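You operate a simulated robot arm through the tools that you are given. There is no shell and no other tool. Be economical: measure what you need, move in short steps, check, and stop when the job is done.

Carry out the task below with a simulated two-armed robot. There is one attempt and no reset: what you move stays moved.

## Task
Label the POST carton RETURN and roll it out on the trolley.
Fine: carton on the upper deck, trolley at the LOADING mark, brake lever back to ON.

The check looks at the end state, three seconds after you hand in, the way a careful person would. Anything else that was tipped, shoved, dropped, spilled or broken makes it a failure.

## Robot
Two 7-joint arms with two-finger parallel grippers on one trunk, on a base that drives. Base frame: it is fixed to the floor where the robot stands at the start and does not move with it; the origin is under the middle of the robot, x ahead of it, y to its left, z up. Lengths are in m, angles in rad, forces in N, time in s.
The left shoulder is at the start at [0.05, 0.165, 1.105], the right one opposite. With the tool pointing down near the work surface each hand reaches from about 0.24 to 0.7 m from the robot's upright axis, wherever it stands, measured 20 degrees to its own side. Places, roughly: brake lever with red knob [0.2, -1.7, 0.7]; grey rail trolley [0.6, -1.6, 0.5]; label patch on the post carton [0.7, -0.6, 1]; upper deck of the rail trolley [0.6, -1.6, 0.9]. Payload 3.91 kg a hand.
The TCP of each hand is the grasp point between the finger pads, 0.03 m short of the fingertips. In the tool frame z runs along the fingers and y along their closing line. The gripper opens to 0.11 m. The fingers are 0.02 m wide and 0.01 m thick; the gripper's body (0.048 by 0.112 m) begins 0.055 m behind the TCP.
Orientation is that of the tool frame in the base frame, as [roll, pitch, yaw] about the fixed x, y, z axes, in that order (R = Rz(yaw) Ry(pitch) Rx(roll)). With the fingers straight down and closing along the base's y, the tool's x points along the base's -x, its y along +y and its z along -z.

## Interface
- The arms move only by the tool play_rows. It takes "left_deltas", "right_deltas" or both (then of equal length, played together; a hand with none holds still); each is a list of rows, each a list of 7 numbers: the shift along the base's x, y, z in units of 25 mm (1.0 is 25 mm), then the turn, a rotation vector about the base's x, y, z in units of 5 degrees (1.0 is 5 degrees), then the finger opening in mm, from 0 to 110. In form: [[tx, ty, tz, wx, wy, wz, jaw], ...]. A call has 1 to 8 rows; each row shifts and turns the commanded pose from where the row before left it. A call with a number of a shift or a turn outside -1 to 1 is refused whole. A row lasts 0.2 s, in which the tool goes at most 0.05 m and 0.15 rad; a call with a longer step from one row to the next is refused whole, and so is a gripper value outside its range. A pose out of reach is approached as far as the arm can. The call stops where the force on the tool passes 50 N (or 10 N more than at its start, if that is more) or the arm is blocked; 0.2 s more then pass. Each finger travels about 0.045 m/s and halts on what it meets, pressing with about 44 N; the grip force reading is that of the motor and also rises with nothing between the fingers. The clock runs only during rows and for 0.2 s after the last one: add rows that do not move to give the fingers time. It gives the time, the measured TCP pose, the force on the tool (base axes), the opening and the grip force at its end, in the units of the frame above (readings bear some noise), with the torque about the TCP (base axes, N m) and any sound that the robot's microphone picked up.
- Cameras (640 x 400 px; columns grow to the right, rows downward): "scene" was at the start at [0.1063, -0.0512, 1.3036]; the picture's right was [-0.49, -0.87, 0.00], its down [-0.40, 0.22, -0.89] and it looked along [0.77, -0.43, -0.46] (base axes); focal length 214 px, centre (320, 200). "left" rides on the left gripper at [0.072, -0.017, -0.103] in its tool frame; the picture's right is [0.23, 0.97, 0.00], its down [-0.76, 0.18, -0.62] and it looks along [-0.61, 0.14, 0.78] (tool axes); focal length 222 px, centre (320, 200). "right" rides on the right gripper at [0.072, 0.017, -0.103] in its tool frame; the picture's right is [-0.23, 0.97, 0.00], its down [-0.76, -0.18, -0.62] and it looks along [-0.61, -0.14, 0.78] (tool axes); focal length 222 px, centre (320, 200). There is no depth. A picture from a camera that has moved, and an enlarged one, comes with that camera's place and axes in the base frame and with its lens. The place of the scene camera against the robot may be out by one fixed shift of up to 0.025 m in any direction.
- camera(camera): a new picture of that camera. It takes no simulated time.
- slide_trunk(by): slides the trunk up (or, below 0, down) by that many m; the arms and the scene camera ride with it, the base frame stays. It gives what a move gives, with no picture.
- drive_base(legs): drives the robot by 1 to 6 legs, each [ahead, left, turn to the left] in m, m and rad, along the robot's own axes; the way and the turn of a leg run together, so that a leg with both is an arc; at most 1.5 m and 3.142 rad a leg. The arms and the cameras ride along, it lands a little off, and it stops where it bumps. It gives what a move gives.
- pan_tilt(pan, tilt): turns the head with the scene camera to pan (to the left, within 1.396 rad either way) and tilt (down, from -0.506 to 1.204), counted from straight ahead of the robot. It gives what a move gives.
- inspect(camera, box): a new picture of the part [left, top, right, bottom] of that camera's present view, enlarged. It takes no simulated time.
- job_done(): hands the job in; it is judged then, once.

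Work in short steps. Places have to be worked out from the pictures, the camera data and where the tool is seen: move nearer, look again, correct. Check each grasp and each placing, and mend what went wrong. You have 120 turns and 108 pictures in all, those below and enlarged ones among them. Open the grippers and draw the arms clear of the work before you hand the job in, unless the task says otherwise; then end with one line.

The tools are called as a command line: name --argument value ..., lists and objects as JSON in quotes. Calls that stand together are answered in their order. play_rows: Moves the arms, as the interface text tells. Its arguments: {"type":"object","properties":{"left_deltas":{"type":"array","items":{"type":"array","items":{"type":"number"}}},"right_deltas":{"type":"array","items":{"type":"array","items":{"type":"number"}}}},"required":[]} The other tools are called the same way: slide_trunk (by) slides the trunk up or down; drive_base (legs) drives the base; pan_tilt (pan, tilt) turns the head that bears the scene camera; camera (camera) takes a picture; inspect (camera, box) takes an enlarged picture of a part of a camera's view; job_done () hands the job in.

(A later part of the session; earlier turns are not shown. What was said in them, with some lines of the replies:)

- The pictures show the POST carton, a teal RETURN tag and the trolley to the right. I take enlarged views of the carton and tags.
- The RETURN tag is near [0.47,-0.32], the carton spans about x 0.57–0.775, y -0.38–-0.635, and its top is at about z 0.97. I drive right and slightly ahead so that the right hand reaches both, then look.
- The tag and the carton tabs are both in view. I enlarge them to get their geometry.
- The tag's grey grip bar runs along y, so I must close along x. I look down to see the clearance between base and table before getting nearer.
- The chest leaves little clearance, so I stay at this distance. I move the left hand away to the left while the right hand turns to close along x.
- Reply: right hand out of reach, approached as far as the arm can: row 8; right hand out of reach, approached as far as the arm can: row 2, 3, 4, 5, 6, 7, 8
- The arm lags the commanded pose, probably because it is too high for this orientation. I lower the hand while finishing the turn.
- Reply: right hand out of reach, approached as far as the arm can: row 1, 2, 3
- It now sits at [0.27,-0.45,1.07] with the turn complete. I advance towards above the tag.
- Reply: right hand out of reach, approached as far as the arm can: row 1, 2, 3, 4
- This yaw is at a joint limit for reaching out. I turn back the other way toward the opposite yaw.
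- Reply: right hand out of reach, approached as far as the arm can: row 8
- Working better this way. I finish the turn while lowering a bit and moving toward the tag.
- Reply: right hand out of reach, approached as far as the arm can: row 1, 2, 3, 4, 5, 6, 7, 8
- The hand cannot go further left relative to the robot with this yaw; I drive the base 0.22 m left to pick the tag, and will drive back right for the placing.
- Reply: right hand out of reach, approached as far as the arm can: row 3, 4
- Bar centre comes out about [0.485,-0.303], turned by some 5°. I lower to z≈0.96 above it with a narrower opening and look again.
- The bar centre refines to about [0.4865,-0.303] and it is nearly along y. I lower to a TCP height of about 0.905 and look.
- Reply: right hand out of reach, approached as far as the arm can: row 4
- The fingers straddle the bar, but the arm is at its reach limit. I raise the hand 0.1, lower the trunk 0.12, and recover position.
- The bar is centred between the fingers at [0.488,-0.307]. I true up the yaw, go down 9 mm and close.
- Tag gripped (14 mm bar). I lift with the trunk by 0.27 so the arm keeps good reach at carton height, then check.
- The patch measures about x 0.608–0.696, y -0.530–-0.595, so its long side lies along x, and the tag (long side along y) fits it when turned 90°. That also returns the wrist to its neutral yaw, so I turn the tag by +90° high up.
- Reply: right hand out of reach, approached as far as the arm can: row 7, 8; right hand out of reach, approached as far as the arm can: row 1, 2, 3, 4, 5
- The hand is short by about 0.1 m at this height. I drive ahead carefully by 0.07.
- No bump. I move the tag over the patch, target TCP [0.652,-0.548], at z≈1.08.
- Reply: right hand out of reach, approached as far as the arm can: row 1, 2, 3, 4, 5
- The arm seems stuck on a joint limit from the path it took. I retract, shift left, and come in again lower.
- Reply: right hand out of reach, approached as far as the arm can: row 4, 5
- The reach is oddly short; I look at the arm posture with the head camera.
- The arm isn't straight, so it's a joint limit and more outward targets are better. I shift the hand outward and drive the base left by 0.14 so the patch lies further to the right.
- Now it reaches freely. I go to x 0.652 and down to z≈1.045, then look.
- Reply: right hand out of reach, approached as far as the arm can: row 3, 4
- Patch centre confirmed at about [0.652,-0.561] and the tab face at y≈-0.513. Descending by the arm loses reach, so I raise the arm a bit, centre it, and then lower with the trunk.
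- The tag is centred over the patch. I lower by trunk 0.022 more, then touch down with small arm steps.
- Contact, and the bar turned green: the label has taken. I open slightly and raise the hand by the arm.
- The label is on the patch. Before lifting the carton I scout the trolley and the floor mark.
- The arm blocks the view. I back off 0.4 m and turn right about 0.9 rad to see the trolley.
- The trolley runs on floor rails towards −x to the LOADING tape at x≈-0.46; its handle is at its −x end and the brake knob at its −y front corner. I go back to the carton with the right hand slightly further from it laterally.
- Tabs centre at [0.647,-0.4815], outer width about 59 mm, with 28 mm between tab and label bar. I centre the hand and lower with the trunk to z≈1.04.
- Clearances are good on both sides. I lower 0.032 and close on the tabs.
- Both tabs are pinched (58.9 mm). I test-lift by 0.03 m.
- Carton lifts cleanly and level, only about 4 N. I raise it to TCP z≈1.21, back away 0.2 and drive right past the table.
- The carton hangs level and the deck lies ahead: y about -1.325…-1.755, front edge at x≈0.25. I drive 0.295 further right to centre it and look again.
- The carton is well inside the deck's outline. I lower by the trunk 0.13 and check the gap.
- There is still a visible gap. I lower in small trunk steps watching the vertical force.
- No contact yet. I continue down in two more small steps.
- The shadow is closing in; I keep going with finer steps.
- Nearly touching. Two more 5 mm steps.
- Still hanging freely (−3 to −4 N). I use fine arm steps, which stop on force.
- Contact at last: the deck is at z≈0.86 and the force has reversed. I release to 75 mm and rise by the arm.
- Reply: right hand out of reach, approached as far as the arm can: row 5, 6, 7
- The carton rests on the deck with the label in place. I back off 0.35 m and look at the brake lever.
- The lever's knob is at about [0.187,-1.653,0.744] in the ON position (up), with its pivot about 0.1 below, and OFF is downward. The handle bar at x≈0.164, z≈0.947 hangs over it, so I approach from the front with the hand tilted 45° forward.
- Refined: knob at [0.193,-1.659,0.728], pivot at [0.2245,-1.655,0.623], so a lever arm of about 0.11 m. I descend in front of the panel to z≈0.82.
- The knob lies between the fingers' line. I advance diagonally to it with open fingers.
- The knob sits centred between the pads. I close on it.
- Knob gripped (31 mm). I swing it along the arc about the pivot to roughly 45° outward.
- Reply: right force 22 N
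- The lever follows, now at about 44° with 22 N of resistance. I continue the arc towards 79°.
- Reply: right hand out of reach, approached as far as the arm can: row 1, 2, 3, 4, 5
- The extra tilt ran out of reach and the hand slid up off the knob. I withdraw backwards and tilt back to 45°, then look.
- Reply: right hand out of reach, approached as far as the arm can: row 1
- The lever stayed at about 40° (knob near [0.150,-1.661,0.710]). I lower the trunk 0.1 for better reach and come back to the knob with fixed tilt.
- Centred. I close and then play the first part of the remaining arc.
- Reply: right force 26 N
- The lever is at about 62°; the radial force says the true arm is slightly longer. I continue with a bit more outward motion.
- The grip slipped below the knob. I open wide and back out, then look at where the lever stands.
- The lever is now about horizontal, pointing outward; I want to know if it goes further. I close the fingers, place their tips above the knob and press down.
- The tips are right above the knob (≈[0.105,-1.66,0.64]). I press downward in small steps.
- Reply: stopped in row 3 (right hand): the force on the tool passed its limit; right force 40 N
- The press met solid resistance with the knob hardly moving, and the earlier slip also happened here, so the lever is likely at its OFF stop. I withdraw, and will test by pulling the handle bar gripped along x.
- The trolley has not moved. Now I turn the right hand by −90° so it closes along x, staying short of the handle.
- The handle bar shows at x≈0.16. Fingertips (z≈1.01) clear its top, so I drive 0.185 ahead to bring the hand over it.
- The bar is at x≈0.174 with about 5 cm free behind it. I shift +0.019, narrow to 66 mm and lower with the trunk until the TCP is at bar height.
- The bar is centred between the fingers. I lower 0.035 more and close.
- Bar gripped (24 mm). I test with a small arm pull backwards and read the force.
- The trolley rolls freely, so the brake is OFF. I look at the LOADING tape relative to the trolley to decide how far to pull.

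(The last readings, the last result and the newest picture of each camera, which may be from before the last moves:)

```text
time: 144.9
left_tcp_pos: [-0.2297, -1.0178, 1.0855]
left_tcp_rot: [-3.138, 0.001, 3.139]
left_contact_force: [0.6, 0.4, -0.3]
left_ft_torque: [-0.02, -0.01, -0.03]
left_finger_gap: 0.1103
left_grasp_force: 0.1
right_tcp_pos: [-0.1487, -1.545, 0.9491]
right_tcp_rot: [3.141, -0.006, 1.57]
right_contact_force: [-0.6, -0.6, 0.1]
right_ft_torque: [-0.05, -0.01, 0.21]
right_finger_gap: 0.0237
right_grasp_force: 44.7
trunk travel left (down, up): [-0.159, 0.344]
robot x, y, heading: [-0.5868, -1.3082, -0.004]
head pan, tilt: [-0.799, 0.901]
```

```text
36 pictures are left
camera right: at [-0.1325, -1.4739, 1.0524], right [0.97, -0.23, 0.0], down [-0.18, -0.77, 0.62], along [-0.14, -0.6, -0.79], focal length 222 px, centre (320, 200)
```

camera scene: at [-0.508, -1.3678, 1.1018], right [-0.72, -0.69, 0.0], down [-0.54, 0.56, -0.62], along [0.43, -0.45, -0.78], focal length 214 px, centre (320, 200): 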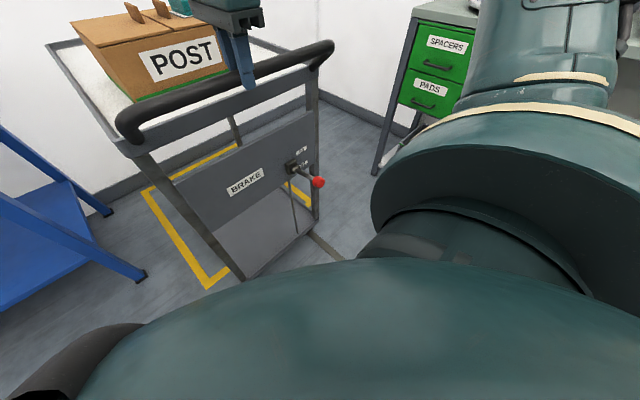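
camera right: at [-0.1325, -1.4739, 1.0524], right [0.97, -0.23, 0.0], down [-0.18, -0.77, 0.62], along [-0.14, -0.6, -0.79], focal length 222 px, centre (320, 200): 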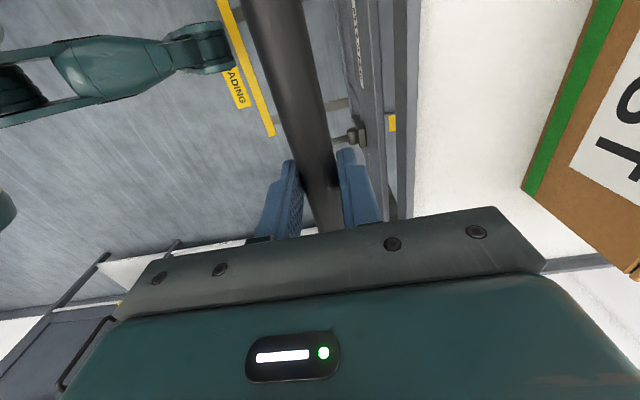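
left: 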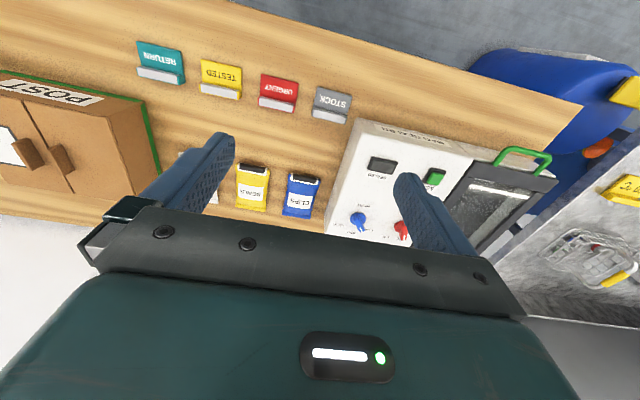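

The tape is at x≈-0.458 and the handle has come from 0.174 to -0.149. I pull 0.24 further, and then feel for a stop.

drive_base --legs '[[-0.24, 0, 0]]'

camera --camera "right"

camera --camera "left"

```text
time: 146.7
left_tcp_pos: [-0.4675, -1.0174, 1.0865]
left_tcp_rot: [-3.141, -0.001, 3.137]
left_contact_force: [-0.5, -0.4, 0.4]
left_ft_torque: [-0.01, 0.0, 0.01]
left_finger_gap: 0.1099
left_grasp_force: 0.0
right_tcp_pos: [-0.3865, -1.5443, 0.9491]
right_tcp_rot: [3.142, -0.008, 1.566]
right_contact_force: [2.3, 0.3, 0.5]
right_ft_torque: [0.01, 0.27, 0.39]
right_finger_gap: 0.0235
right_grasp_force: 44.6
trunk travel left (down, up): [-0.159, 0.344]
robot x, y, heading: [-0.8227, -1.3071, -0.003]
head pan, tilt: [-0.799, 0.901]
```

```text
35 pictures are left
camera right: at [-0.37, -1.4739, 1.0523], right [0.97, -0.23, 0.0], down [-0.18, -0.77, 0.62], along [-0.14, -0.6, -0.79], focal length 222 px, centre (320, 200)
```

right: 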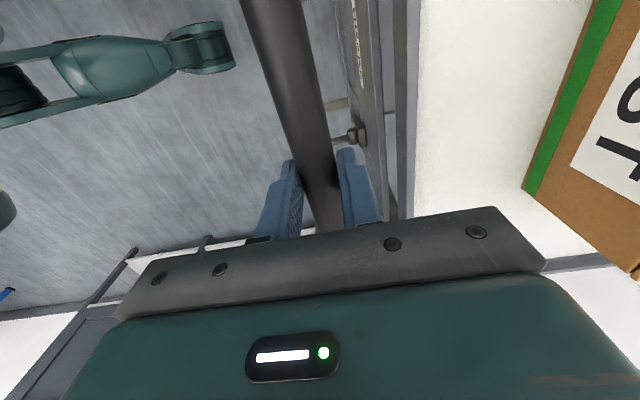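

```text
34 pictures are left
camera left: at [-0.5393, -1.0339, 1.1883], right [-0.22, 0.97, 0.0], down [0.76, 0.17, 0.62], along [0.61, 0.14, -0.78], focal length 222 px, centre (320, 200)
```

left: 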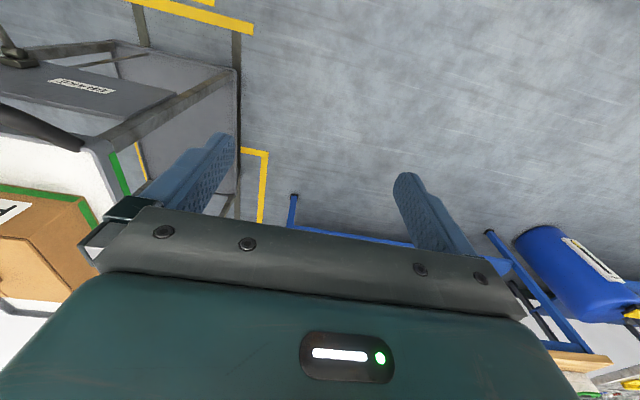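

The deck front is now at x≈-0.315, tape at -0.45. I keep pulling gently with the arm, watching for a stop.

play_rows --right_deltas '[[-0.3, 0, 0, 0, 0, 0, 15], [-0.4, 0, 0, 0, 0, 0, 15], [-0.4, 0, 0, 0, 0, 0, 15], [-0.4, 0, 0, 0, 0, 0, 15], [-0.4, 0, 0, 0, 0, 0, 15], [-0.3, 0, 0, 0, 0, 0, 15], [0, 0, 0, 0, 0, 0, 15]]'

camera --camera "left"

```text
time: 148.3
left_tcp_pos: [-0.4674, -1.0181, 1.0847]
left_tcp_rot: [-3.138, 0.001, 3.137]
left_contact_force: [0.2, -0.2, -0.8]
left_ft_torque: [0.0, -0.05, -0.03]
left_finger_gap: 0.1099
left_grasp_force: 0.0
right_tcp_pos: [-0.4417, -1.545, 0.9499]
right_tcp_rot: [-3.141, -0.008, 1.568]
right_contact_force: [-0.3, 3.5, -2.2]
right_ft_torque: [-0.14, -0.08, 0.39]
right_finger_gap: 0.0236
right_grasp_force: 45.6
trunk travel left (down, up): [-0.159, 0.344]
robot x, y, heading: [-0.8251, -1.3051, 0.001]
head pan, tilt: [-0.799, 0.901]
```

```text
33 pictures are left
camera left: at [-0.5393, -1.0337, 1.1882], right [-0.22, 0.97, 0.0], down [0.76, 0.17, 0.62], along [0.61, 0.14, -0.78], focal length 222 px, centre (320, 200)
```

left: 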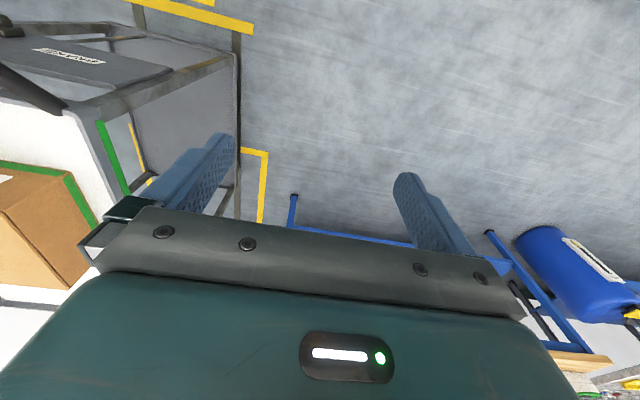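

No stop yet; the deck front is about 7 cm from the tape. I continue another 5 cm in small steps.

play_rows --right_deltas '[[-0.3, 0, 0, 0, 0, 0, 15], [-0.3, 0, 0, 0, 0, 0, 15], [-0.3, 0, 0, 0, 0, 0, 15], [-0.3, 0, 0, 0, 0, 0, 15], [-0.3, 0, 0, 0, 0, 0, 15], [-0.3, 0, 0, 0, 0, 0, 15], [0, 0, 0, 0, 0, 0, 15]]'

camera --camera "left"

```text
time: 149.9
left_tcp_pos: [-0.4674, -1.0171, 1.0853]
left_tcp_rot: [-3.139, -0.001, 3.136]
left_contact_force: [-0.5, 0.6, -0.3]
left_ft_torque: [0.03, 0.0, 0.01]
left_finger_gap: 0.1099
left_grasp_force: 0.1
right_tcp_pos: [-0.4884, -1.5455, 0.9499]
right_tcp_rot: [-3.14, -0.006, 1.568]
right_contact_force: [-1.3, 4.4, -2.9]
right_ft_torque: [0.37, 0.03, 0.37]
right_finger_gap: 0.0235
right_grasp_force: 45.1
trunk travel left (down, up): [-0.159, 0.344]
robot x, y, heading: [-0.8223, -1.3074, -0.005]
head pan, tilt: [-0.799, 0.901]
```

```text
32 pictures are left
camera left: at [-0.5394, -1.0338, 1.1883], right [-0.22, 0.97, 0.0], down [0.76, 0.17, 0.62], along [0.61, 0.14, -0.78], focal length 222 px, centre (320, 200)
```

left: 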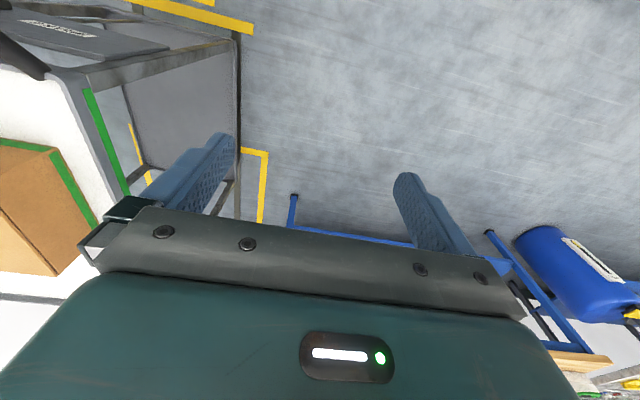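

The deck's front is nearly at the tape. I go on gently, feeling for the end of the rails.

play_rows --right_deltas '[[-0.25, 0, 0, 0, 0, 0, 15], [-0.25, 0, 0, 0, 0, 0, 15], [-0.25, 0, 0, 0, 0, 0, 15], [-0.25, 0, 0, 0, 0, 0, 15], [0, 0, 0, 0, 0, 0, 15]]'

inspect --camera "left" --box '[100, 0, 320, 138]'

```text
time: 151.1
left_tcp_pos: [-0.4672, -1.0192, 1.0848]
left_tcp_rot: [3.141, 0.001, 3.137]
left_contact_force: [0.0, 0.4, 0.5]
left_ft_torque: [-0.03, -0.02, 0.0]
left_finger_gap: 0.11
left_grasp_force: 0.0
right_tcp_pos: [-0.5116, -1.544, 0.9494]
right_tcp_rot: [-3.14, -0.008, 1.567]
right_contact_force: [0.5, 1.1, 0.6]
right_ft_torque: [0.16, -0.02, 0.3]
right_finger_gap: 0.0236
right_grasp_force: 44.8
trunk travel left (down, up): [-0.159, 0.344]
robot x, y, heading: [-0.8248, -1.3048, -0.006]
head pan, tilt: [-0.799, 0.901]
```

```text
2.90 times, centred on (210, 69) of left
camera zoom: at [-0.5394, -1.0339, 1.1884], right [-0.22, 0.97, 0.0], down [0.76, 0.17, 0.62], along [0.61, 0.14, -0.78], focal length 644 px, centre (639, 580)
```

zoom: 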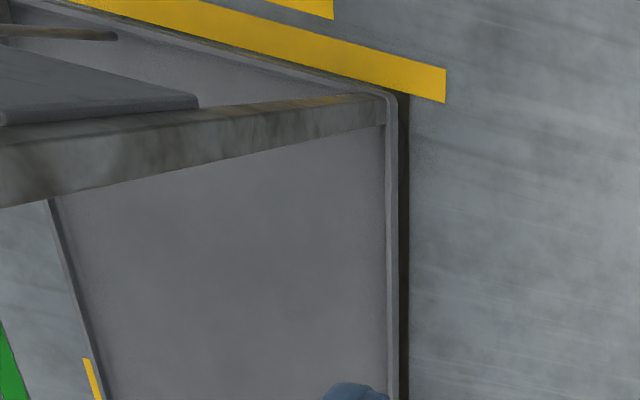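

The deck's front edge is now above the tape (x≈-0.444 against tape -0.470…-0.431). I probe 2.5 cm further for a rail stop.

play_rows --right_deltas '[[-0.25, 0, 0, 0, 0, 0, 15], [-0.25, 0, 0, 0, 0, 0, 15], [-0.25, 0, 0, 0, 0, 0, 15], [-0.25, 0, 0, 0, 0, 0, 15], [0, 0, 0, 0, 0, 0, 15]]'

inspect --camera "left" --box '[100, 0, 320, 138]'

```text
time: 152.1
left_tcp_pos: [-0.4654, -1.0161, 1.0837]
left_tcp_rot: [-3.141, -0.004, 3.14]
left_contact_force: [0.2, -0.2, -0.3]
left_ft_torque: [0.0, -0.02, 0.02]
left_finger_gap: 0.1101
left_grasp_force: 0.1
right_tcp_pos: [-0.5253, -1.5442, 0.9497]
right_tcp_rot: [3.119, -0.008, 1.568]
right_contact_force: [18.4, 2.2, -14.1]
right_ft_torque: [-0.15, -0.44, 0.43]
right_finger_gap: 0.0238
right_grasp_force: 45.1
trunk travel left (down, up): [-0.159, 0.344]
robot x, y, heading: [-0.8214, -1.3073, -0.001]
head pan, tilt: [-0.799, 0.901]
stopped in row 5 (right hand): the force on the tool passed its limit (the readings are from after the stop); the commanded pose is now the measured one
```

```text
2.90 times, centred on (210, 69) of left
camera zoom: at [-0.5367, -1.0335, 1.1875], right [-0.23, 0.97, 0.0], down [0.76, 0.18, 0.62], along [0.6, 0.14, -0.78], focal length 644 px, centre (639, 580)
```

zoom: 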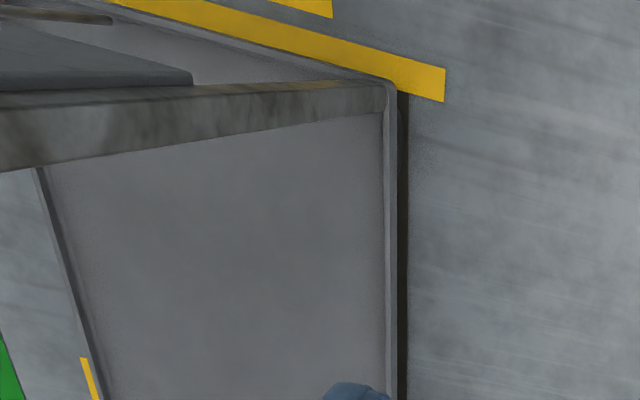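

The force jumped at TCP x≈-0.525: the rail stop, with the deck's front on the LOADING tape. I release the bar and raise the hand by the trunk.

play_rows --right_deltas '[[0, 0, 0, 0, 0, 0, 40], [0, 0, 0, 0, 0, 0, 66], [0, 0, 0, 0, 0, 0, 66], [0, 0, 0, 0, 0, 0, 66]]'

slide_trunk --by 0.12

pan_tilt --pan -1.39 --tilt 0.6

camera --camera "scene"

pan_tilt --pan 1.39 --tilt 0.6

camera --camera "scene"

```text
time: 153.1
left_tcp_pos: [-0.4667, -1.0168, 1.0855]
left_tcp_rot: [3.14, 0.0, 3.139]
left_contact_force: [0.3, -0.1, -0.3]
left_ft_torque: [0.02, 0.03, -0.01]
left_finger_gap: 0.11
left_grasp_force: 0.1
right_tcp_pos: [-0.5287, -1.546, 0.9505]
right_tcp_rot: [3.12, -0.008, 1.566]
right_contact_force: [0.1, -0.5, 0.4]
right_ft_torque: [-0.01, 0.02, 0.02]
right_finger_gap: 0.0662
right_grasp_force: 0.1
trunk travel left (down, up): [-0.159, 0.344]
robot x, y, heading: [-0.8202, -1.3082, -0.005]
head pan, tilt: [-0.799, 0.901]
```

```text
time: 154.6
left_tcp_pos: [-0.4664, -1.0164, 1.2051]
left_tcp_rot: [-3.14, -0.001, 3.137]
left_contact_force: [-0.8, -0.3, 0.1]
left_ft_torque: [0.01, 0.01, 0.02]
left_finger_gap: 0.1099
left_grasp_force: 0.0
right_tcp_pos: [-0.5302, -1.5455, 1.0708]
right_tcp_rot: [3.12, -0.011, 1.564]
right_contact_force: [-0.1, -0.9, -0.4]
right_ft_torque: [-0.01, 0.01, 0.03]
right_finger_gap: 0.066
right_grasp_force: 0.0
trunk travel left (down, up): [-0.279, 0.224]
robot x, y, heading: [-0.8247, -1.3073, -0.007]
head pan, tilt: [-0.799, 0.901]
```

```text
time: 155.6
left_tcp_pos: [-0.466, -1.0176, 1.2054]
left_tcp_rot: [-3.14, 0.0, 3.138]
left_contact_force: [0.3, -0.1, -0.7]
left_ft_torque: [0.0, -0.02, 0.02]
left_finger_gap: 0.1102
left_grasp_force: 0.1
right_tcp_pos: [-0.5298, -1.545, 1.0701]
right_tcp_rot: [3.12, -0.009, 1.564]
right_contact_force: [0.0, 0.4, 0.5]
right_ft_torque: [0.01, 0.0, -0.02]
right_finger_gap: 0.0661
right_grasp_force: 0.1
trunk travel left (down, up): [-0.279, 0.224]
robot x, y, heading: [-0.8263, -1.3039, -0.003]
head pan, tilt: [-1.389, 0.6]
```

```text
29 pictures are left
camera scene: at [-0.7815, -1.3994, 1.2465], right [-0.98, -0.18, 0.0], down [-0.1, 0.56, -0.82], along [0.15, -0.81, -0.57], focal length 214 px, centre (320, 200)
```

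scene: 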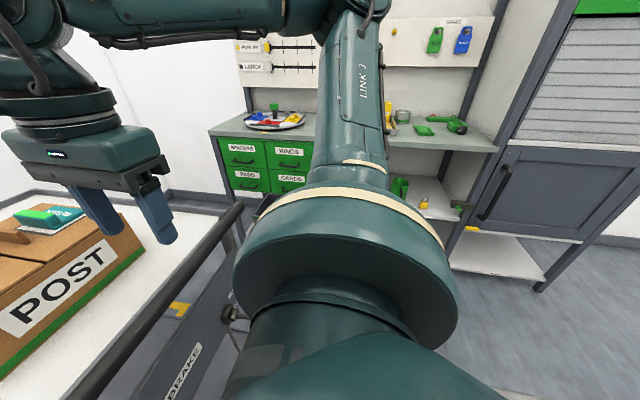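

```text
time: 158.0
left_tcp_pos: [-0.4669, -1.0176, 1.2057]
left_tcp_rot: [-3.141, 0.001, 3.137]
left_contact_force: [0.4, 0.0, -0.5]
left_ft_torque: [0.02, 0.0, 0.0]
left_finger_gap: 0.1099
left_grasp_force: 0.0
right_tcp_pos: [-0.5288, -1.5454, 1.0714]
right_tcp_rot: [3.121, -0.011, 1.567]
right_contact_force: [0.4, -0.4, -0.4]
right_ft_torque: [0.0, 0.0, 0.0]
right_finger_gap: 0.0661
right_grasp_force: 0.0
trunk travel left (down, up): [-0.279, 0.224]
robot x, y, heading: [-0.8249, -1.3038, -0.002]
head pan, tilt: [1.389, 0.6]
```

```text
28 pictures are left
camera scene: at [-0.7807, -1.2255, 1.2466], right [0.98, -0.19, 0.0], down [-0.1, -0.56, -0.83], along [0.15, 0.81, -0.56], focal length 214 px, centre (320, 200)
```

scene: 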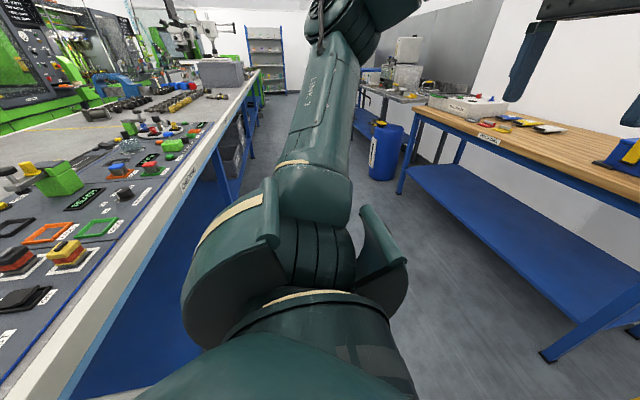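

The rear view shows a bench close behind (edge x≈-1.1), so I must not back up. Instead I shift left 0.185 and turn right 0.55 rad, so that the lever can be reached at an angle; then I turn the hand back to its neutral yaw.

drive_base --legs '[[0, 0.185, 0], [0, 0, -0.55]]'

play_rows --right_deltas '[[0, -0.2, 0, 0, 0, 1, 75], [0, -0.2, 0, 0, 0, 1, 75], [0, -0.2, 0, 0, 0, 1, 75], [0, -0.2, 0, 0, 0, 1, 75], [0, -0.2, 0, 0, 0, 1, 75], [0, -0.2, 0, 0, 0, 1, 75], [0, -0.2, 0, 0, 0, 1, 75], [0, -0.2, 0, 0, 0, 1, 75]]'

play_rows --right_deltas '[[0, -0.2, 0, 0, 0, 1, 75], [0, -0.2, 0, 0, 0, 1, 75], [0, -0.2, 0, 0, 0, 1, 75], [0, -0.2, 0, 0, 0, 1, 75], [0, 0, 0, 0, 0, 1, 75], [0, 0, 0, 0, 0, 1, 75], [0, 0, 0, 0, 0, 1, 75], [0, 0, 0, 0, 0, 1, 75]]'

play_rows --right_deltas '[[0, 0, 0, 0, 0, 1, 75], [0, 0, 0, 0, 0, 1, 75], [0, 0, 0, 0, 0, 0, 75]]'

camera --camera "right"

```text
time: 161.1
left_tcp_pos: [-0.3663, -1.0607, 1.2057]
left_tcp_rot: [-3.141, 0.001, 2.589]
left_contact_force: [-0.2, -0.6, 0.0]
left_ft_torque: [0.0, -0.01, 0.0]
left_finger_gap: 0.1101
left_grasp_force: 0.0
right_tcp_pos: [-0.6979, -1.4782, 1.0703]
right_tcp_rot: [3.122, -0.009, 1.015]
right_contact_force: [-0.2, -1.2, 0.8]
right_ft_torque: [0.0, -0.01, 0.0]
right_finger_gap: 0.066
right_grasp_force: 0.0
trunk travel left (down, up): [-0.279, 0.224]
robot x, y, heading: [-0.826, -1.1208, -0.555]
head pan, tilt: [1.389, 0.6]
```

```text
time: 162.9
left_tcp_pos: [-0.3668, -1.06, 1.2036]
left_tcp_rot: [3.141, -0.001, 2.589]
left_contact_force: [0.2, 0.2, -0.8]
left_ft_torque: [-0.03, 0.02, 0.0]
left_finger_gap: 0.11
left_grasp_force: 0.1
right_tcp_pos: [-0.6962, -1.5193, 1.0709]
right_tcp_rot: [3.121, -0.01, 1.717]
right_contact_force: [0.4, 0.1, 0.2]
right_ft_torque: [-0.03, -0.01, -0.01]
right_finger_gap: 0.075
right_grasp_force: 0.0
trunk travel left (down, up): [-0.279, 0.224]
robot x, y, heading: [-0.8227, -1.12, -0.562]
head pan, tilt: [1.389, 0.6]
```

```text
time: 164.7
left_tcp_pos: [-0.3679, -1.0604, 1.2059]
left_tcp_rot: [3.141, -0.001, 2.588]
left_contact_force: [-0.1, -0.4, -1.1]
left_ft_torque: [-0.02, -0.01, -0.03]
left_finger_gap: 0.1101
left_grasp_force: 0.1
right_tcp_pos: [-0.6972, -1.5384, 1.07]
right_tcp_rot: [3.121, -0.008, 2.413]
right_contact_force: [0.4, 1.0, 0.5]
right_ft_torque: [0.02, 0.01, -0.02]
right_finger_gap: 0.0753
right_grasp_force: 0.1
trunk travel left (down, up): [-0.279, 0.224]
robot x, y, heading: [-0.8227, -1.1237, -0.554]
head pan, tilt: [1.389, 0.6]
```

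```text
time: 165.5
left_tcp_pos: [-0.3662, -1.0606, 1.2058]
left_tcp_rot: [3.14, -0.001, 2.588]
left_contact_force: [0.4, 0.2, 0.5]
left_ft_torque: [-0.01, -0.01, -0.02]
left_finger_gap: 0.1101
left_grasp_force: 0.0
right_tcp_pos: [-0.6975, -1.538, 1.0706]
right_tcp_rot: [3.121, -0.008, 2.587]
right_contact_force: [0.4, 0.6, 0.4]
right_ft_torque: [0.0, 0.0, 0.01]
right_finger_gap: 0.075
right_grasp_force: 0.0
trunk travel left (down, up): [-0.279, 0.224]
robot x, y, heading: [-0.8215, -1.1203, -0.555]
head pan, tilt: [1.389, 0.6]
```

```text
27 pictures are left
camera right: at [-0.7503, -1.4888, 1.1746], right [0.71, 0.71, 0.02], down [0.55, -0.57, 0.61], along [0.44, -0.42, -0.79], focal length 222 px, centre (320, 200)
```

right: 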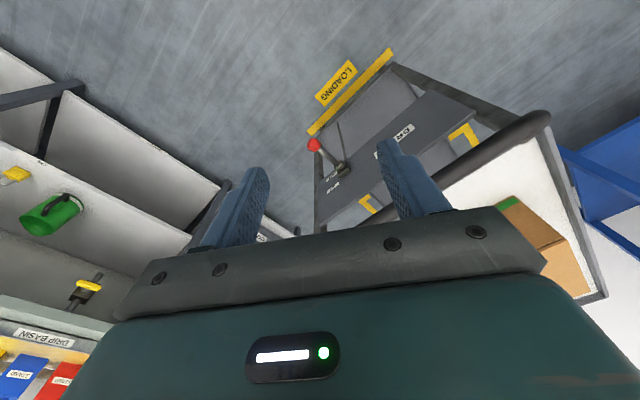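

The trolley stands at LOADING and the knob ray agrees with [-0.595,-1.66,0.64]. I tilt the hand 40° forward in the robot's heading and lower the trunk.

play_rows --right_deltas '[[0, 0, 0, -0.527, -0.85, 0, 75], [0, 0, 0, -0.527, -0.85, 0, 75], [0, 0, 0, -0.527, -0.85, 0, 75], [0, 0, 0, -0.527, -0.85, 0, 75], [0, 0, 0, -0.527, -0.85, 0, 75], [0, 0, 0, -0.527, -0.85, 0, 75], [0, 0, 0, -0.527, -0.85, 0, 75], [0, 0, 0, -0.527, -0.85, 0, 75]]'

slide_trunk --by -0.22

camera --camera "right"

```text
time: 167.3
left_tcp_pos: [-0.3676, -1.0602, 1.2047]
left_tcp_rot: [-3.141, -0.002, 2.589]
left_contact_force: [-0.2, 0.7, 0.1]
left_ft_torque: [-0.01, 0.01, 0.01]
left_finger_gap: 0.1101
left_grasp_force: 0.1
right_tcp_pos: [-0.6965, -1.538, 1.072]
right_tcp_rot: [3.121, 0.692, 2.586]
right_contact_force: [0.4, 0.5, -0.2]
right_ft_torque: [0.02, 0.01, 0.05]
right_finger_gap: 0.0748
right_grasp_force: 0.0
trunk travel left (down, up): [-0.279, 0.224]
robot x, y, heading: [-0.825, -1.1199, -0.558]
head pan, tilt: [1.389, 0.6]
```

```text
time: 169.6
left_tcp_pos: [-0.367, -1.061, 0.9845]
left_tcp_rot: [3.14, 0.0, 2.589]
left_contact_force: [-0.1, 0.2, -0.3]
left_ft_torque: [-0.01, 0.03, 0.03]
left_finger_gap: 0.11
left_grasp_force: 0.0
right_tcp_pos: [-0.6975, -1.5383, 0.8513]
right_tcp_rot: [3.121, 0.69, 2.583]
right_contact_force: [-0.2, 0.4, -1.0]
right_ft_torque: [0.01, 0.01, -0.01]
right_finger_gap: 0.0749
right_grasp_force: 0.1
trunk travel left (down, up): [-0.059, 0.444]
robot x, y, heading: [-0.823, -1.1208, -0.552]
head pan, tilt: [1.389, 0.6]
```

```text
26 pictures are left
camera right: at [-0.793, -1.462, 0.8841], right [0.65, 0.74, 0.16], down [0.06, -0.26, 0.96], along [0.76, -0.62, -0.22], focal length 222 px, centre (320, 200)
```

right: 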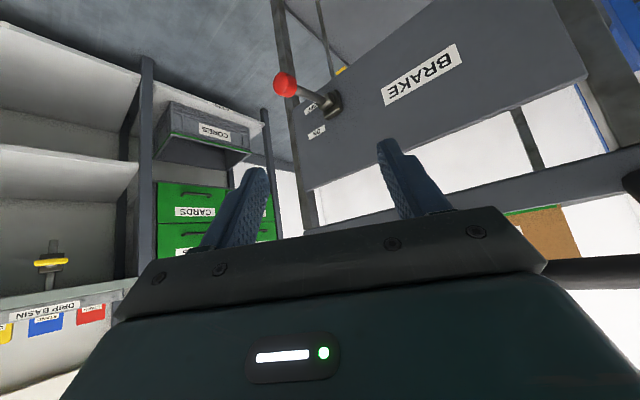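

The knob triangulates to [-0.594,-1.656,0.645]. I go to a waypoint 0.1 m behind it along the tool axis, then look.

play_rows --right_deltas '[[0.33, -0.57, -0.86, 0, 0, 0, 75], [0.33, -0.57, -0.86, 0, 0, 0, 75], [0.33, -0.57, -0.86, 0, 0, 0, 75], [0.33, -0.57, -0.86, 0, 0, 0, 75], [0.33, -0.57, -0.86, 0, 0, 0, 75], [0.33, -0.57, -0.86, 0, 0, 0, 75], [0, 0, 0, 0, 0, 0, 75]]'

camera --camera "right"

```text
time: 171.2
left_tcp_pos: [-0.3676, -1.0602, 0.9855]
left_tcp_rot: [-3.141, 0.0, 2.587]
left_contact_force: [0.4, 0.8, 0.3]
left_ft_torque: [-0.02, 0.01, 0.02]
left_finger_gap: 0.1104
left_grasp_force: 0.1
right_tcp_pos: [-0.6475, -1.6238, 0.7223]
right_tcp_rot: [3.121, 0.689, 2.584]
right_contact_force: [-0.8, 0.4, 0.1]
right_ft_torque: [0.02, -0.01, -0.02]
right_finger_gap: 0.075
right_grasp_force: 0.0
trunk travel left (down, up): [-0.059, 0.444]
robot x, y, heading: [-0.8219, -1.119, -0.559]
head pan, tilt: [1.389, 0.6]
```

```text
25 pictures are left
camera right: at [-0.7439, -1.5471, 0.7552], right [0.65, 0.74, 0.16], down [0.06, -0.26, 0.96], along [0.76, -0.62, -0.22], focal length 222 px, centre (320, 200)
```

right: 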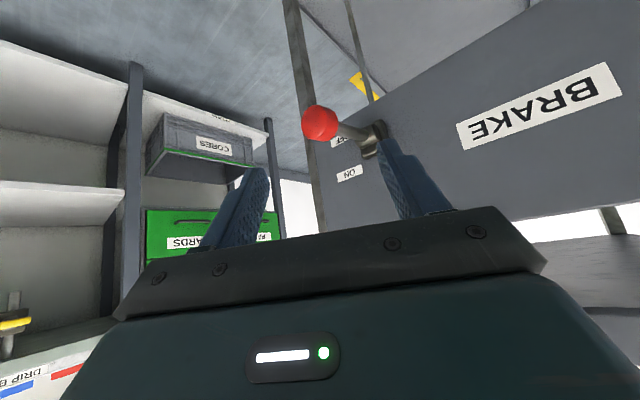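

The knob is centred between the fingers. I advance the final stretch along the tool axis and look before closing.

play_rows --right_deltas '[[0.54, -0.32, -0.77, 0, 0, 0, 75], [0.54, -0.32, -0.77, 0, 0, 0, 75], [0.54, -0.32, -0.77, 0, 0, 0, 75], [0.54, -0.32, -0.77, 0, 0, 0, 75], [0, 0, 0, 0, 0, 0, 75]]'

camera --camera "right"

```text
time: 172.4
left_tcp_pos: [-0.3678, -1.0603, 0.9854]
left_tcp_rot: [-3.142, -0.001, 2.588]
left_contact_force: [-0.7, -0.3, -0.7]
left_ft_torque: [0.02, 0.01, -0.03]
left_finger_gap: 0.1102
left_grasp_force: 0.1
right_tcp_pos: [-0.5942, -1.6551, 0.6441]
right_tcp_rot: [3.12, 0.689, 2.586]
right_contact_force: [-0.4, -1.0, -0.7]
right_ft_torque: [0.02, -0.04, 0.02]
right_finger_gap: 0.0749
right_grasp_force: 0.1
trunk travel left (down, up): [-0.059, 0.444]
robot x, y, heading: [-0.8233, -1.1216, -0.553]
head pan, tilt: [1.389, 0.6]
```

```text
24 pictures are left
camera right: at [-0.69, -1.5796, 0.6769], right [0.65, 0.74, 0.16], down [0.06, -0.26, 0.96], along [0.76, -0.62, -0.22], focal length 222 px, centre (320, 200)
```

right: 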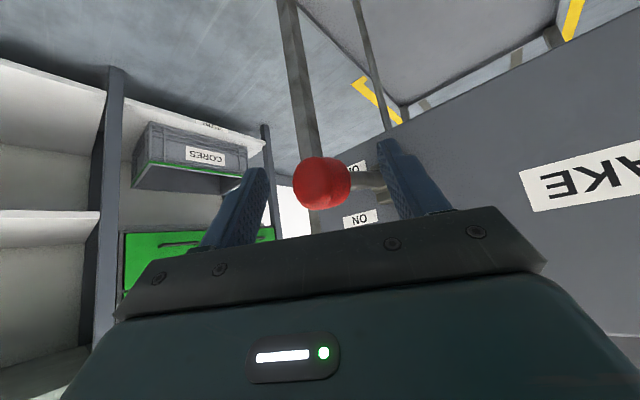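

Knob centred at the TCP. A circle fit of the knob positions gives pivot [-0.496,0.633] and radius ≈0.10. I close on the knob.

play_rows --right_deltas '[[0, 0, 0, 0, 0, 0, 45], [0, 0, 0, 0, 0, 0, 25], [0, 0, 0, 0, 0, 0, 15], [0, 0, 0, 0, 0, 0, 15], [0, 0, 0, 0, 0, 0, 15]]'

play_rows --right_deltas '[[0.16, 0, 0.74, 0, 0, 0, 15], [0.29, 0, 0.67, 0, 0, 0, 15], [0.41, 0, 0.61, 0, 0, 0, 15], [0, 0, 0, 0, 0, 0, 15]]'

camera --camera "right"

```text
time: 173.6
left_tcp_pos: [-0.3669, -1.0611, 0.9852]
left_tcp_rot: [3.141, 0.0, 2.589]
left_contact_force: [0.4, 0.0, 0.1]
left_ft_torque: [-0.01, -0.01, -0.01]
left_finger_gap: 0.1102
left_grasp_force: 0.1
right_tcp_pos: [-0.5933, -1.6557, 0.6441]
right_tcp_rot: [3.122, 0.689, 2.584]
right_contact_force: [1.1, 0.9, 0.6]
right_ft_torque: [0.07, -0.07, -0.01]
right_finger_gap: 0.0353
right_grasp_force: 44.8
trunk travel left (down, up): [-0.059, 0.444]
robot x, y, heading: [-0.8252, -1.1196, -0.553]
head pan, tilt: [1.389, 0.6]
```

```text
time: 174.6
left_tcp_pos: [-0.3666, -1.0614, 0.985]
left_tcp_rot: [3.141, -0.002, 2.588]
left_contact_force: [0.2, 0.8, -0.4]
left_ft_torque: [0.01, 0.01, 0.02]
left_finger_gap: 0.1098
left_grasp_force: 0.1
right_tcp_pos: [-0.5717, -1.6542, 0.6941]
right_tcp_rot: [3.119, 0.685, 2.584]
right_contact_force: [-3.1, 4.8, -12.3]
right_ft_torque: [0.86, 1.15, 0.15]
right_finger_gap: 0.035
right_grasp_force: 45.3
trunk travel left (down, up): [-0.059, 0.444]
robot x, y, heading: [-0.8255, -1.1197, -0.552]
head pan, tilt: [1.389, 0.6]
```

```text
23 pictures are left
camera right: at [-0.6677, -1.579, 0.7273], right [0.65, 0.74, 0.16], down [0.07, -0.27, 0.96], along [0.76, -0.62, -0.22], focal length 222 px, centre (320, 200)
```

right: 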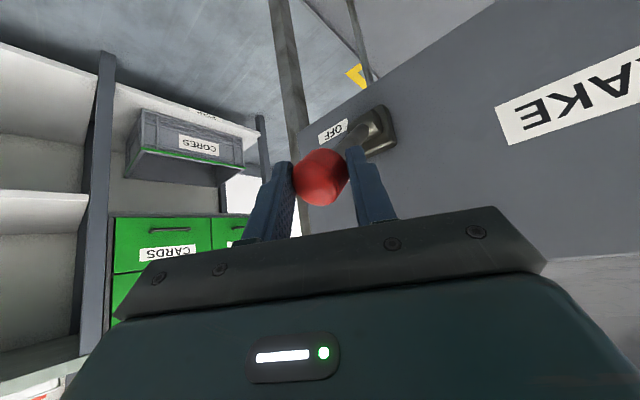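

The lever follows at 12 N. I continue two steps and check that the trolley itself doesn't roll.

play_rows --right_deltas '[[0.54, 0, 0.55, 0, 0, 0, 15], [0.6, 0, 0.42, 0, 0, 0, 15], [0, 0, 0, 0, 0, 0, 15]]'

camera --camera "right"

camera --camera "left"

```text
time: 175.4
left_tcp_pos: [-0.366, -1.0631, 0.9853]
left_tcp_rot: [3.141, -0.001, 2.589]
left_contact_force: [0.0, -0.1, -0.4]
left_ft_torque: [0.01, -0.02, 0.0]
left_finger_gap: 0.1097
left_grasp_force: 0.1
right_tcp_pos: [-0.5431, -1.6551, 0.7221]
right_tcp_rot: [3.12, 0.692, 2.586]
right_contact_force: [-1.3, 1.4, -1.9]
right_ft_torque: [0.33, 0.26, 0.29]
right_finger_gap: 0.034
right_grasp_force: 44.8
trunk travel left (down, up): [-0.059, 0.444]
robot x, y, heading: [-0.8226, -1.1186, -0.553]
head pan, tilt: [1.389, 0.6]
```

```text
22 pictures are left
camera right: at [-0.6394, -1.5798, 0.754], right [0.65, 0.74, 0.16], down [0.06, -0.26, 0.96], along [0.76, -0.62, -0.22], focal length 222 px, centre (320, 200)
```

right: 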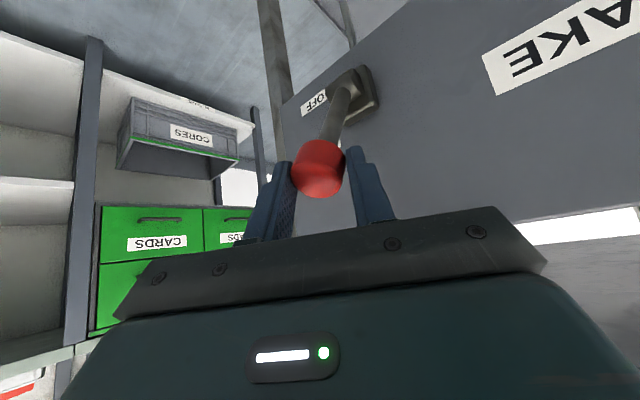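

```text
21 pictures are left
camera left: at [-0.4377, -1.0372, 1.0885], right [0.32, 0.95, 0.0], down [0.74, -0.25, 0.62], along [0.59, -0.2, -0.78], focal length 222 px, centre (320, 200)
```

left: 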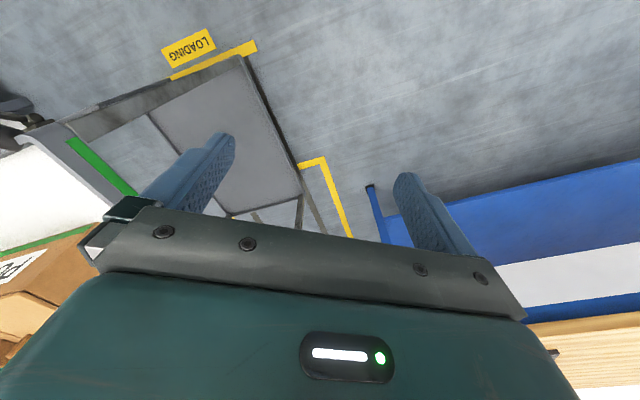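

The lever follows further. I check the trolley's front against the tape with an enlarged view.

inspect --camera "left" --box '[140, 10, 300, 110]'

```text
4.00 times, centred on (220, 60) of left
camera zoom: at [-0.4377, -1.0372, 1.0885], right [0.32, 0.95, 0.0], down [0.74, -0.25, 0.62], along [0.59, -0.2, -0.78], focal length 888 px, centre (720, 760)
```

zoom: 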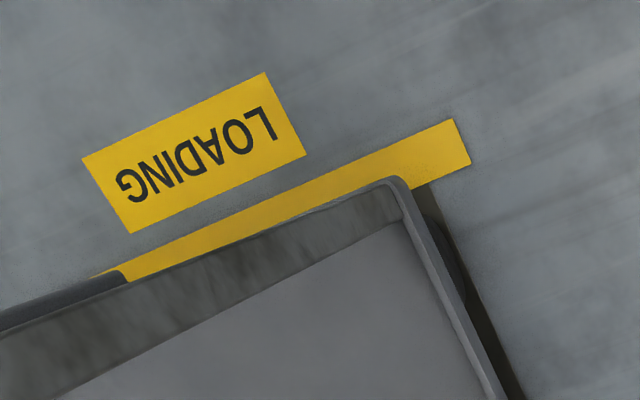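

The trolley's front edge is still over the tape (within about 1 cm of the stop). I finish the arc toward ON.

play_rows --right_deltas '[[0.66, 0, 0.3, 0, 0, 0, 15], [0.7, 0, 0.15, 0, 0, 0, 15], [0, 0, 0, 0, 0, 0, 15]]'

camera --camera "right"

inspect --camera "left" --box '[140, 10, 300, 110]'

```text
time: 176.2
left_tcp_pos: [-0.3677, -1.0612, 0.9868]
left_tcp_rot: [-3.142, -0.001, 2.587]
left_contact_force: [0.0, -1.0, 0.5]
left_ft_torque: [0.0, 0.0, 0.0]
left_finger_gap: 0.1103
left_grasp_force: 0.0
right_tcp_pos: [-0.5112, -1.6568, 0.7338]
right_tcp_rot: [3.121, 0.696, 2.581]
right_contact_force: [-9.9, -11.1, 12.3]
right_ft_torque: [0.73, 0.78, 0.22]
right_finger_gap: 0.032
right_grasp_force: 45.2
trunk travel left (down, up): [-0.059, 0.444]
robot x, y, heading: [-0.8222, -1.1215, -0.555]
head pan, tilt: [1.389, 0.6]
```

```text
19 pictures are left
camera right: at [-0.6067, -1.5806, 0.7666], right [0.65, 0.74, 0.16], down [0.06, -0.26, 0.96], along [0.75, -0.62, -0.21], focal length 222 px, centre (320, 200)
```

right: 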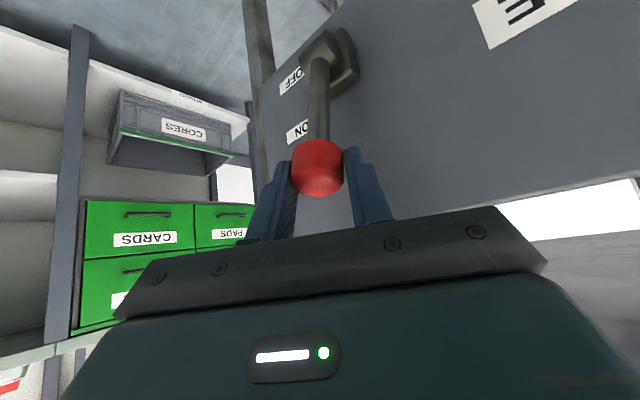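

```text
4.00 times, centred on (220, 60) of left
camera zoom: at [-0.4386, -1.0373, 1.089], right [0.32, 0.95, 0.0], down [0.74, -0.25, 0.62], along [0.59, -0.2, -0.78], focal length 888 px, centre (720, 760)
```

zoom: 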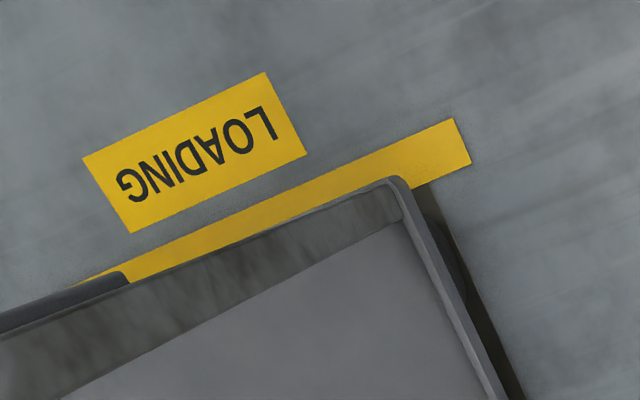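

The lever is close to its original ON angle (knob at [-0.511,…,0.734]) and the trolley stayed put. I push a little further to make sure it's at the ON stop.

play_rows --right_deltas '[[0.25, 0, -0.05, 0, 0, 0, 15], [0.25, 0, -0.05, 0, 0, 0, 15], [0, 0, 0, 0, 0, 0, 15]]'

camera --camera "right"

inspect --camera "left" --box '[140, 10, 300, 110]'

```text
time: 177.0
left_tcp_pos: [-0.3691, -1.0601, 0.9868]
left_tcp_rot: [-3.141, 0.003, 2.587]
left_contact_force: [0.5, 0.3, 0.4]
left_ft_torque: [0.01, -0.05, 0.03]
left_finger_gap: 0.11
left_grasp_force: 0.1
right_tcp_pos: [-0.5007, -1.6578, 0.7352]
right_tcp_rot: [3.119, 0.702, 2.582]
right_contact_force: [-27.3, -14.2, 28.0]
right_ft_torque: [0.29, 0.28, 0.22]
right_finger_gap: 0.0316
right_grasp_force: 44.7
trunk travel left (down, up): [-0.059, 0.444]
robot x, y, heading: [-0.8236, -1.1198, -0.556]
head pan, tilt: [1.389, 0.6]
```

```text
17 pictures are left
camera right: at [-0.5964, -1.5806, 0.7664], right [0.66, 0.74, 0.16], down [0.05, -0.26, 0.96], along [0.75, -0.62, -0.21], focal length 222 px, centre (320, 200)
```

right: 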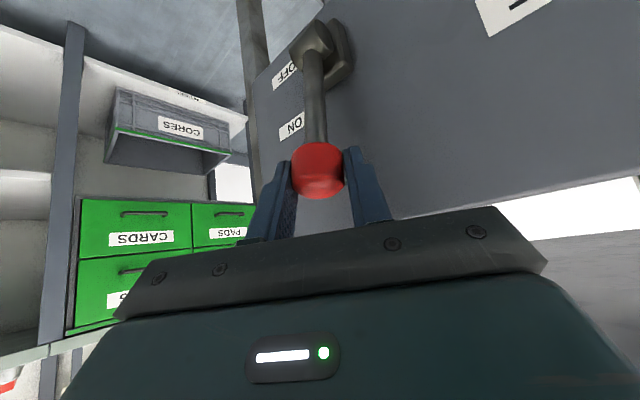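

```text
4.00 times, centred on (220, 60) of left
camera zoom: at [-0.4406, -1.0362, 1.0898], right [0.32, 0.95, 0.0], down [0.74, -0.25, 0.63], along [0.59, -0.2, -0.78], focal length 888 px, centre (720, 760)
```

zoom: 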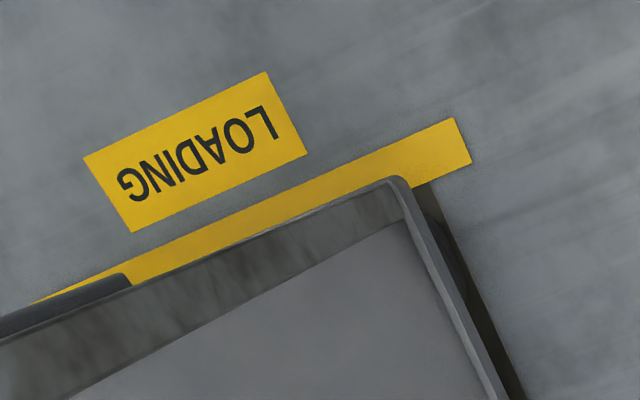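

The brake holds: 27 N of push and the trolley didn't move, and the knob is back at its original ON position relative to the trolley. I open and withdraw backwards.

play_rows --right_deltas '[[0, 0, 0, 0, 0, 0, 45], [0, 0, 0, 0, 0, 0, 75], [0, 0, 0, 0, 0, 0, 75], [-0.6, 0.37, 0.7, 0, 0, 0, 75], [-0.6, 0.37, 0.7, 0, 0, 0, 75], [-0.7, 0.37, 0.6, 0, 0, 0, 75], [-0.8, 0.37, 0.6, 0, 0, 0, 75], [-0.8, 0.37, 0.6, 0, 0, 0, 75]]'

camera --camera "right"

```text
time: 178.8
left_tcp_pos: [-0.3676, -1.062, 0.985]
left_tcp_rot: [-3.141, 0.0, 2.59]
left_contact_force: [0.1, 0.7, 0.2]
left_ft_torque: [-0.02, -0.01, 0.01]
left_finger_gap: 0.1101
left_grasp_force: 0.1
right_tcp_pos: [-0.5844, -1.609, 0.809]
right_tcp_rot: [3.12, 0.69, 2.586]
right_contact_force: [0.1, 0.6, -0.7]
right_ft_torque: [0.01, 0.01, 0.02]
right_finger_gap: 0.075
right_grasp_force: 0.1
trunk travel left (down, up): [-0.059, 0.444]
robot x, y, heading: [-0.8229, -1.1191, -0.556]
head pan, tilt: [1.389, 0.6]
```

```text
15 pictures are left
camera right: at [-0.6811, -1.5325, 0.842], right [0.65, 0.74, 0.16], down [0.06, -0.26, 0.96], along [0.76, -0.62, -0.22], focal length 222 px, centre (320, 200)
```

right: 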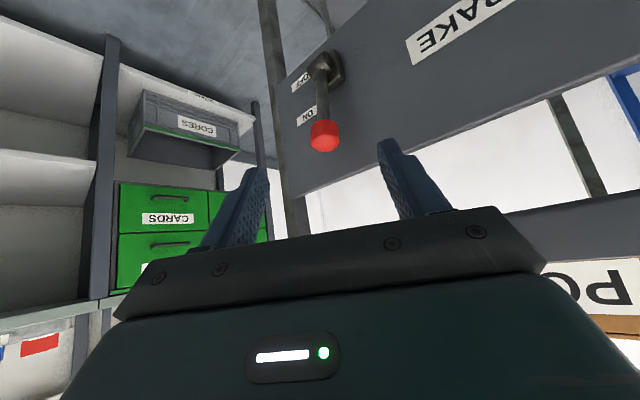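

The lever is in ON position (knob at about [-0.504,-1.657,0.725], matching the original relative to the trolley). I retract the hand further and take final check pictures.

play_rows --right_deltas '[[-0.8, 0.5, 0.5, 0, 0, 0, 75], [-0.8, 0.6, 0.6, 0, 0, 0, 90], [-0.8, 0.6, 0.8, 0, 0, 0, 110], [-0.6, 0.6, 0.8, 0, 0, 0, 110], [0, 0.6, 0.8, 0, 0, 0, 110]]'

slide_trunk --by 0.25

pan_tilt --pan -0.1 --tilt 0.8

camera --camera "scene"

camera --camera "right"

```text
time: 180.0
left_tcp_pos: [-0.3675, -1.0621, 0.9845]
left_tcp_rot: [-3.141, 0.0, 2.588]
left_contact_force: [-0.9, 0.0, 0.0]
left_ft_torque: [-0.01, -0.05, 0.02]
left_finger_gap: 0.1099
left_grasp_force: 0.1
right_tcp_pos: [-0.6598, -1.5354, 0.8958]
right_tcp_rot: [3.121, 0.687, 2.585]
right_contact_force: [0.3, 0.5, 0.2]
right_ft_torque: [-0.01, 0.0, 0.02]
right_finger_gap: 0.11
right_grasp_force: 0.1
trunk travel left (down, up): [-0.059, 0.444]
robot x, y, heading: [-0.822, -1.1184, -0.553]
head pan, tilt: [1.389, 0.6]
```

```text
time: 182.6
left_tcp_pos: [-0.367, -1.0609, 1.2353]
left_tcp_rot: [-3.141, 0.001, 2.587]
left_contact_force: [0.7, -0.1, 0.8]
left_ft_torque: [-0.01, -0.02, 0.0]
left_finger_gap: 0.1101
left_grasp_force: 0.1
right_tcp_pos: [-0.6584, -1.5364, 1.1478]
right_tcp_rot: [3.119, 0.69, 2.584]
right_contact_force: [0.9, 0.3, 0.8]
right_ft_torque: [0.01, -0.02, 0.0]
right_finger_gap: 0.11
right_grasp_force: 0.0
trunk travel left (down, up): [-0.309, 0.194]
robot x, y, heading: [-0.8235, -1.1213, -0.558]
head pan, tilt: [1.389, 0.6]
```

```text
time: 184.2
left_tcp_pos: [-0.3671, -1.0597, 1.2349]
left_tcp_rot: [-3.141, 0.001, 2.588]
left_contact_force: [-0.7, -0.3, 0.8]
left_ft_torque: [-0.01, -0.01, -0.02]
left_finger_gap: 0.11
left_grasp_force: 0.0
right_tcp_pos: [-0.6594, -1.5365, 1.1463]
right_tcp_rot: [3.121, 0.69, 2.584]
right_contact_force: [0.1, -0.4, -0.1]
right_ft_torque: [0.01, -0.03, -0.02]
right_finger_gap: 0.11
right_grasp_force: 0.0
trunk travel left (down, up): [-0.309, 0.194]
robot x, y, heading: [-0.823, -1.1193, -0.556]
head pan, tilt: [-0.099, 0.799]
```

```text
14 pictures are left
camera scene: at [-0.7365, -1.1911, 1.2597], right [-0.61, -0.79, 0.0], down [-0.57, 0.44, -0.7], along [0.55, -0.42, -0.72], focal length 214 px, centre (320, 200)
```

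scene: 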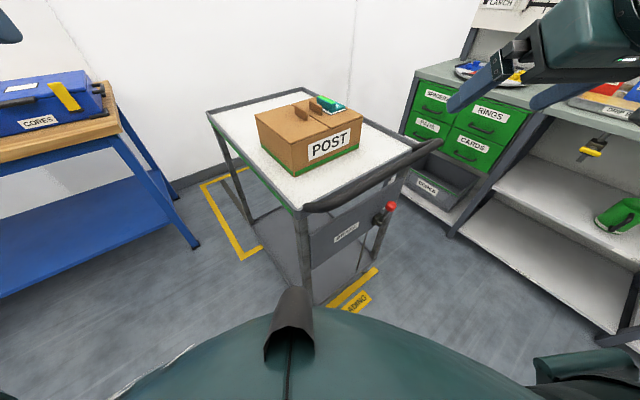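

```text
13 pictures are left
camera right: at [-0.756, -1.4604, 1.1792], right [0.65, 0.74, 0.16], down [0.06, -0.26, 0.96], along [0.76, -0.62, -0.22], focal length 222 px, centre (320, 200)
```

right: 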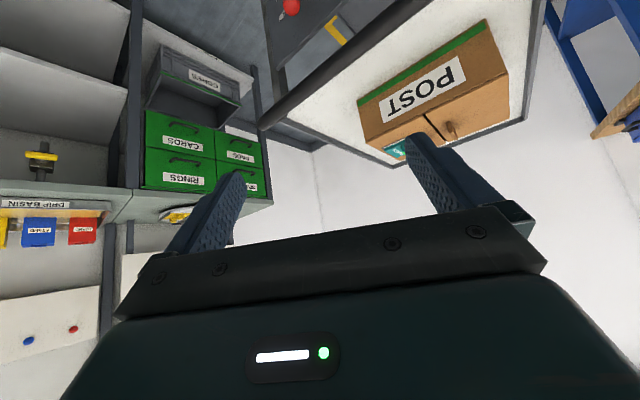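

inspect --camera "scene" --box '[240, 80, 440, 320]'

```text
1.67 times, centred on (340, 200) of scene
camera zoom: at [-0.7365, -1.1911, 1.2597], right [-0.61, -0.79, 0.0], down [-0.57, 0.44, -0.7], along [0.55, -0.42, -0.72], focal length 358 px, centre (287, 200)
```

zoom: 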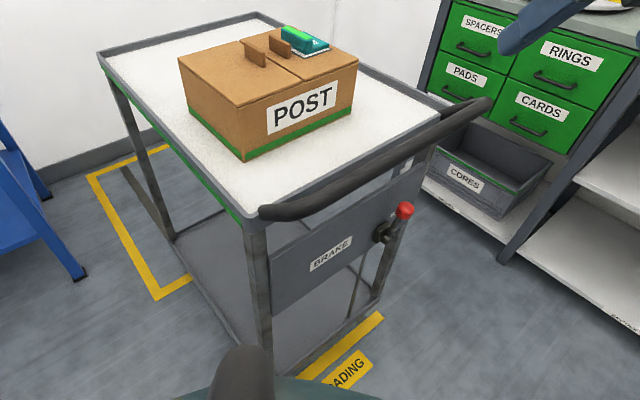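

The carton sits on the upper deck with its label on, the trolley's front is on the LOADING tape, the lever points to ON and both hands are open and clear. I hand in.

job_done

```text
The job is handed in.
```

The POST carton is labelled RETURN and on the trolley's upper deck. The trolley stands at the LOADING mark, about 1 cm short of the rail stop, and the brake is back ON.
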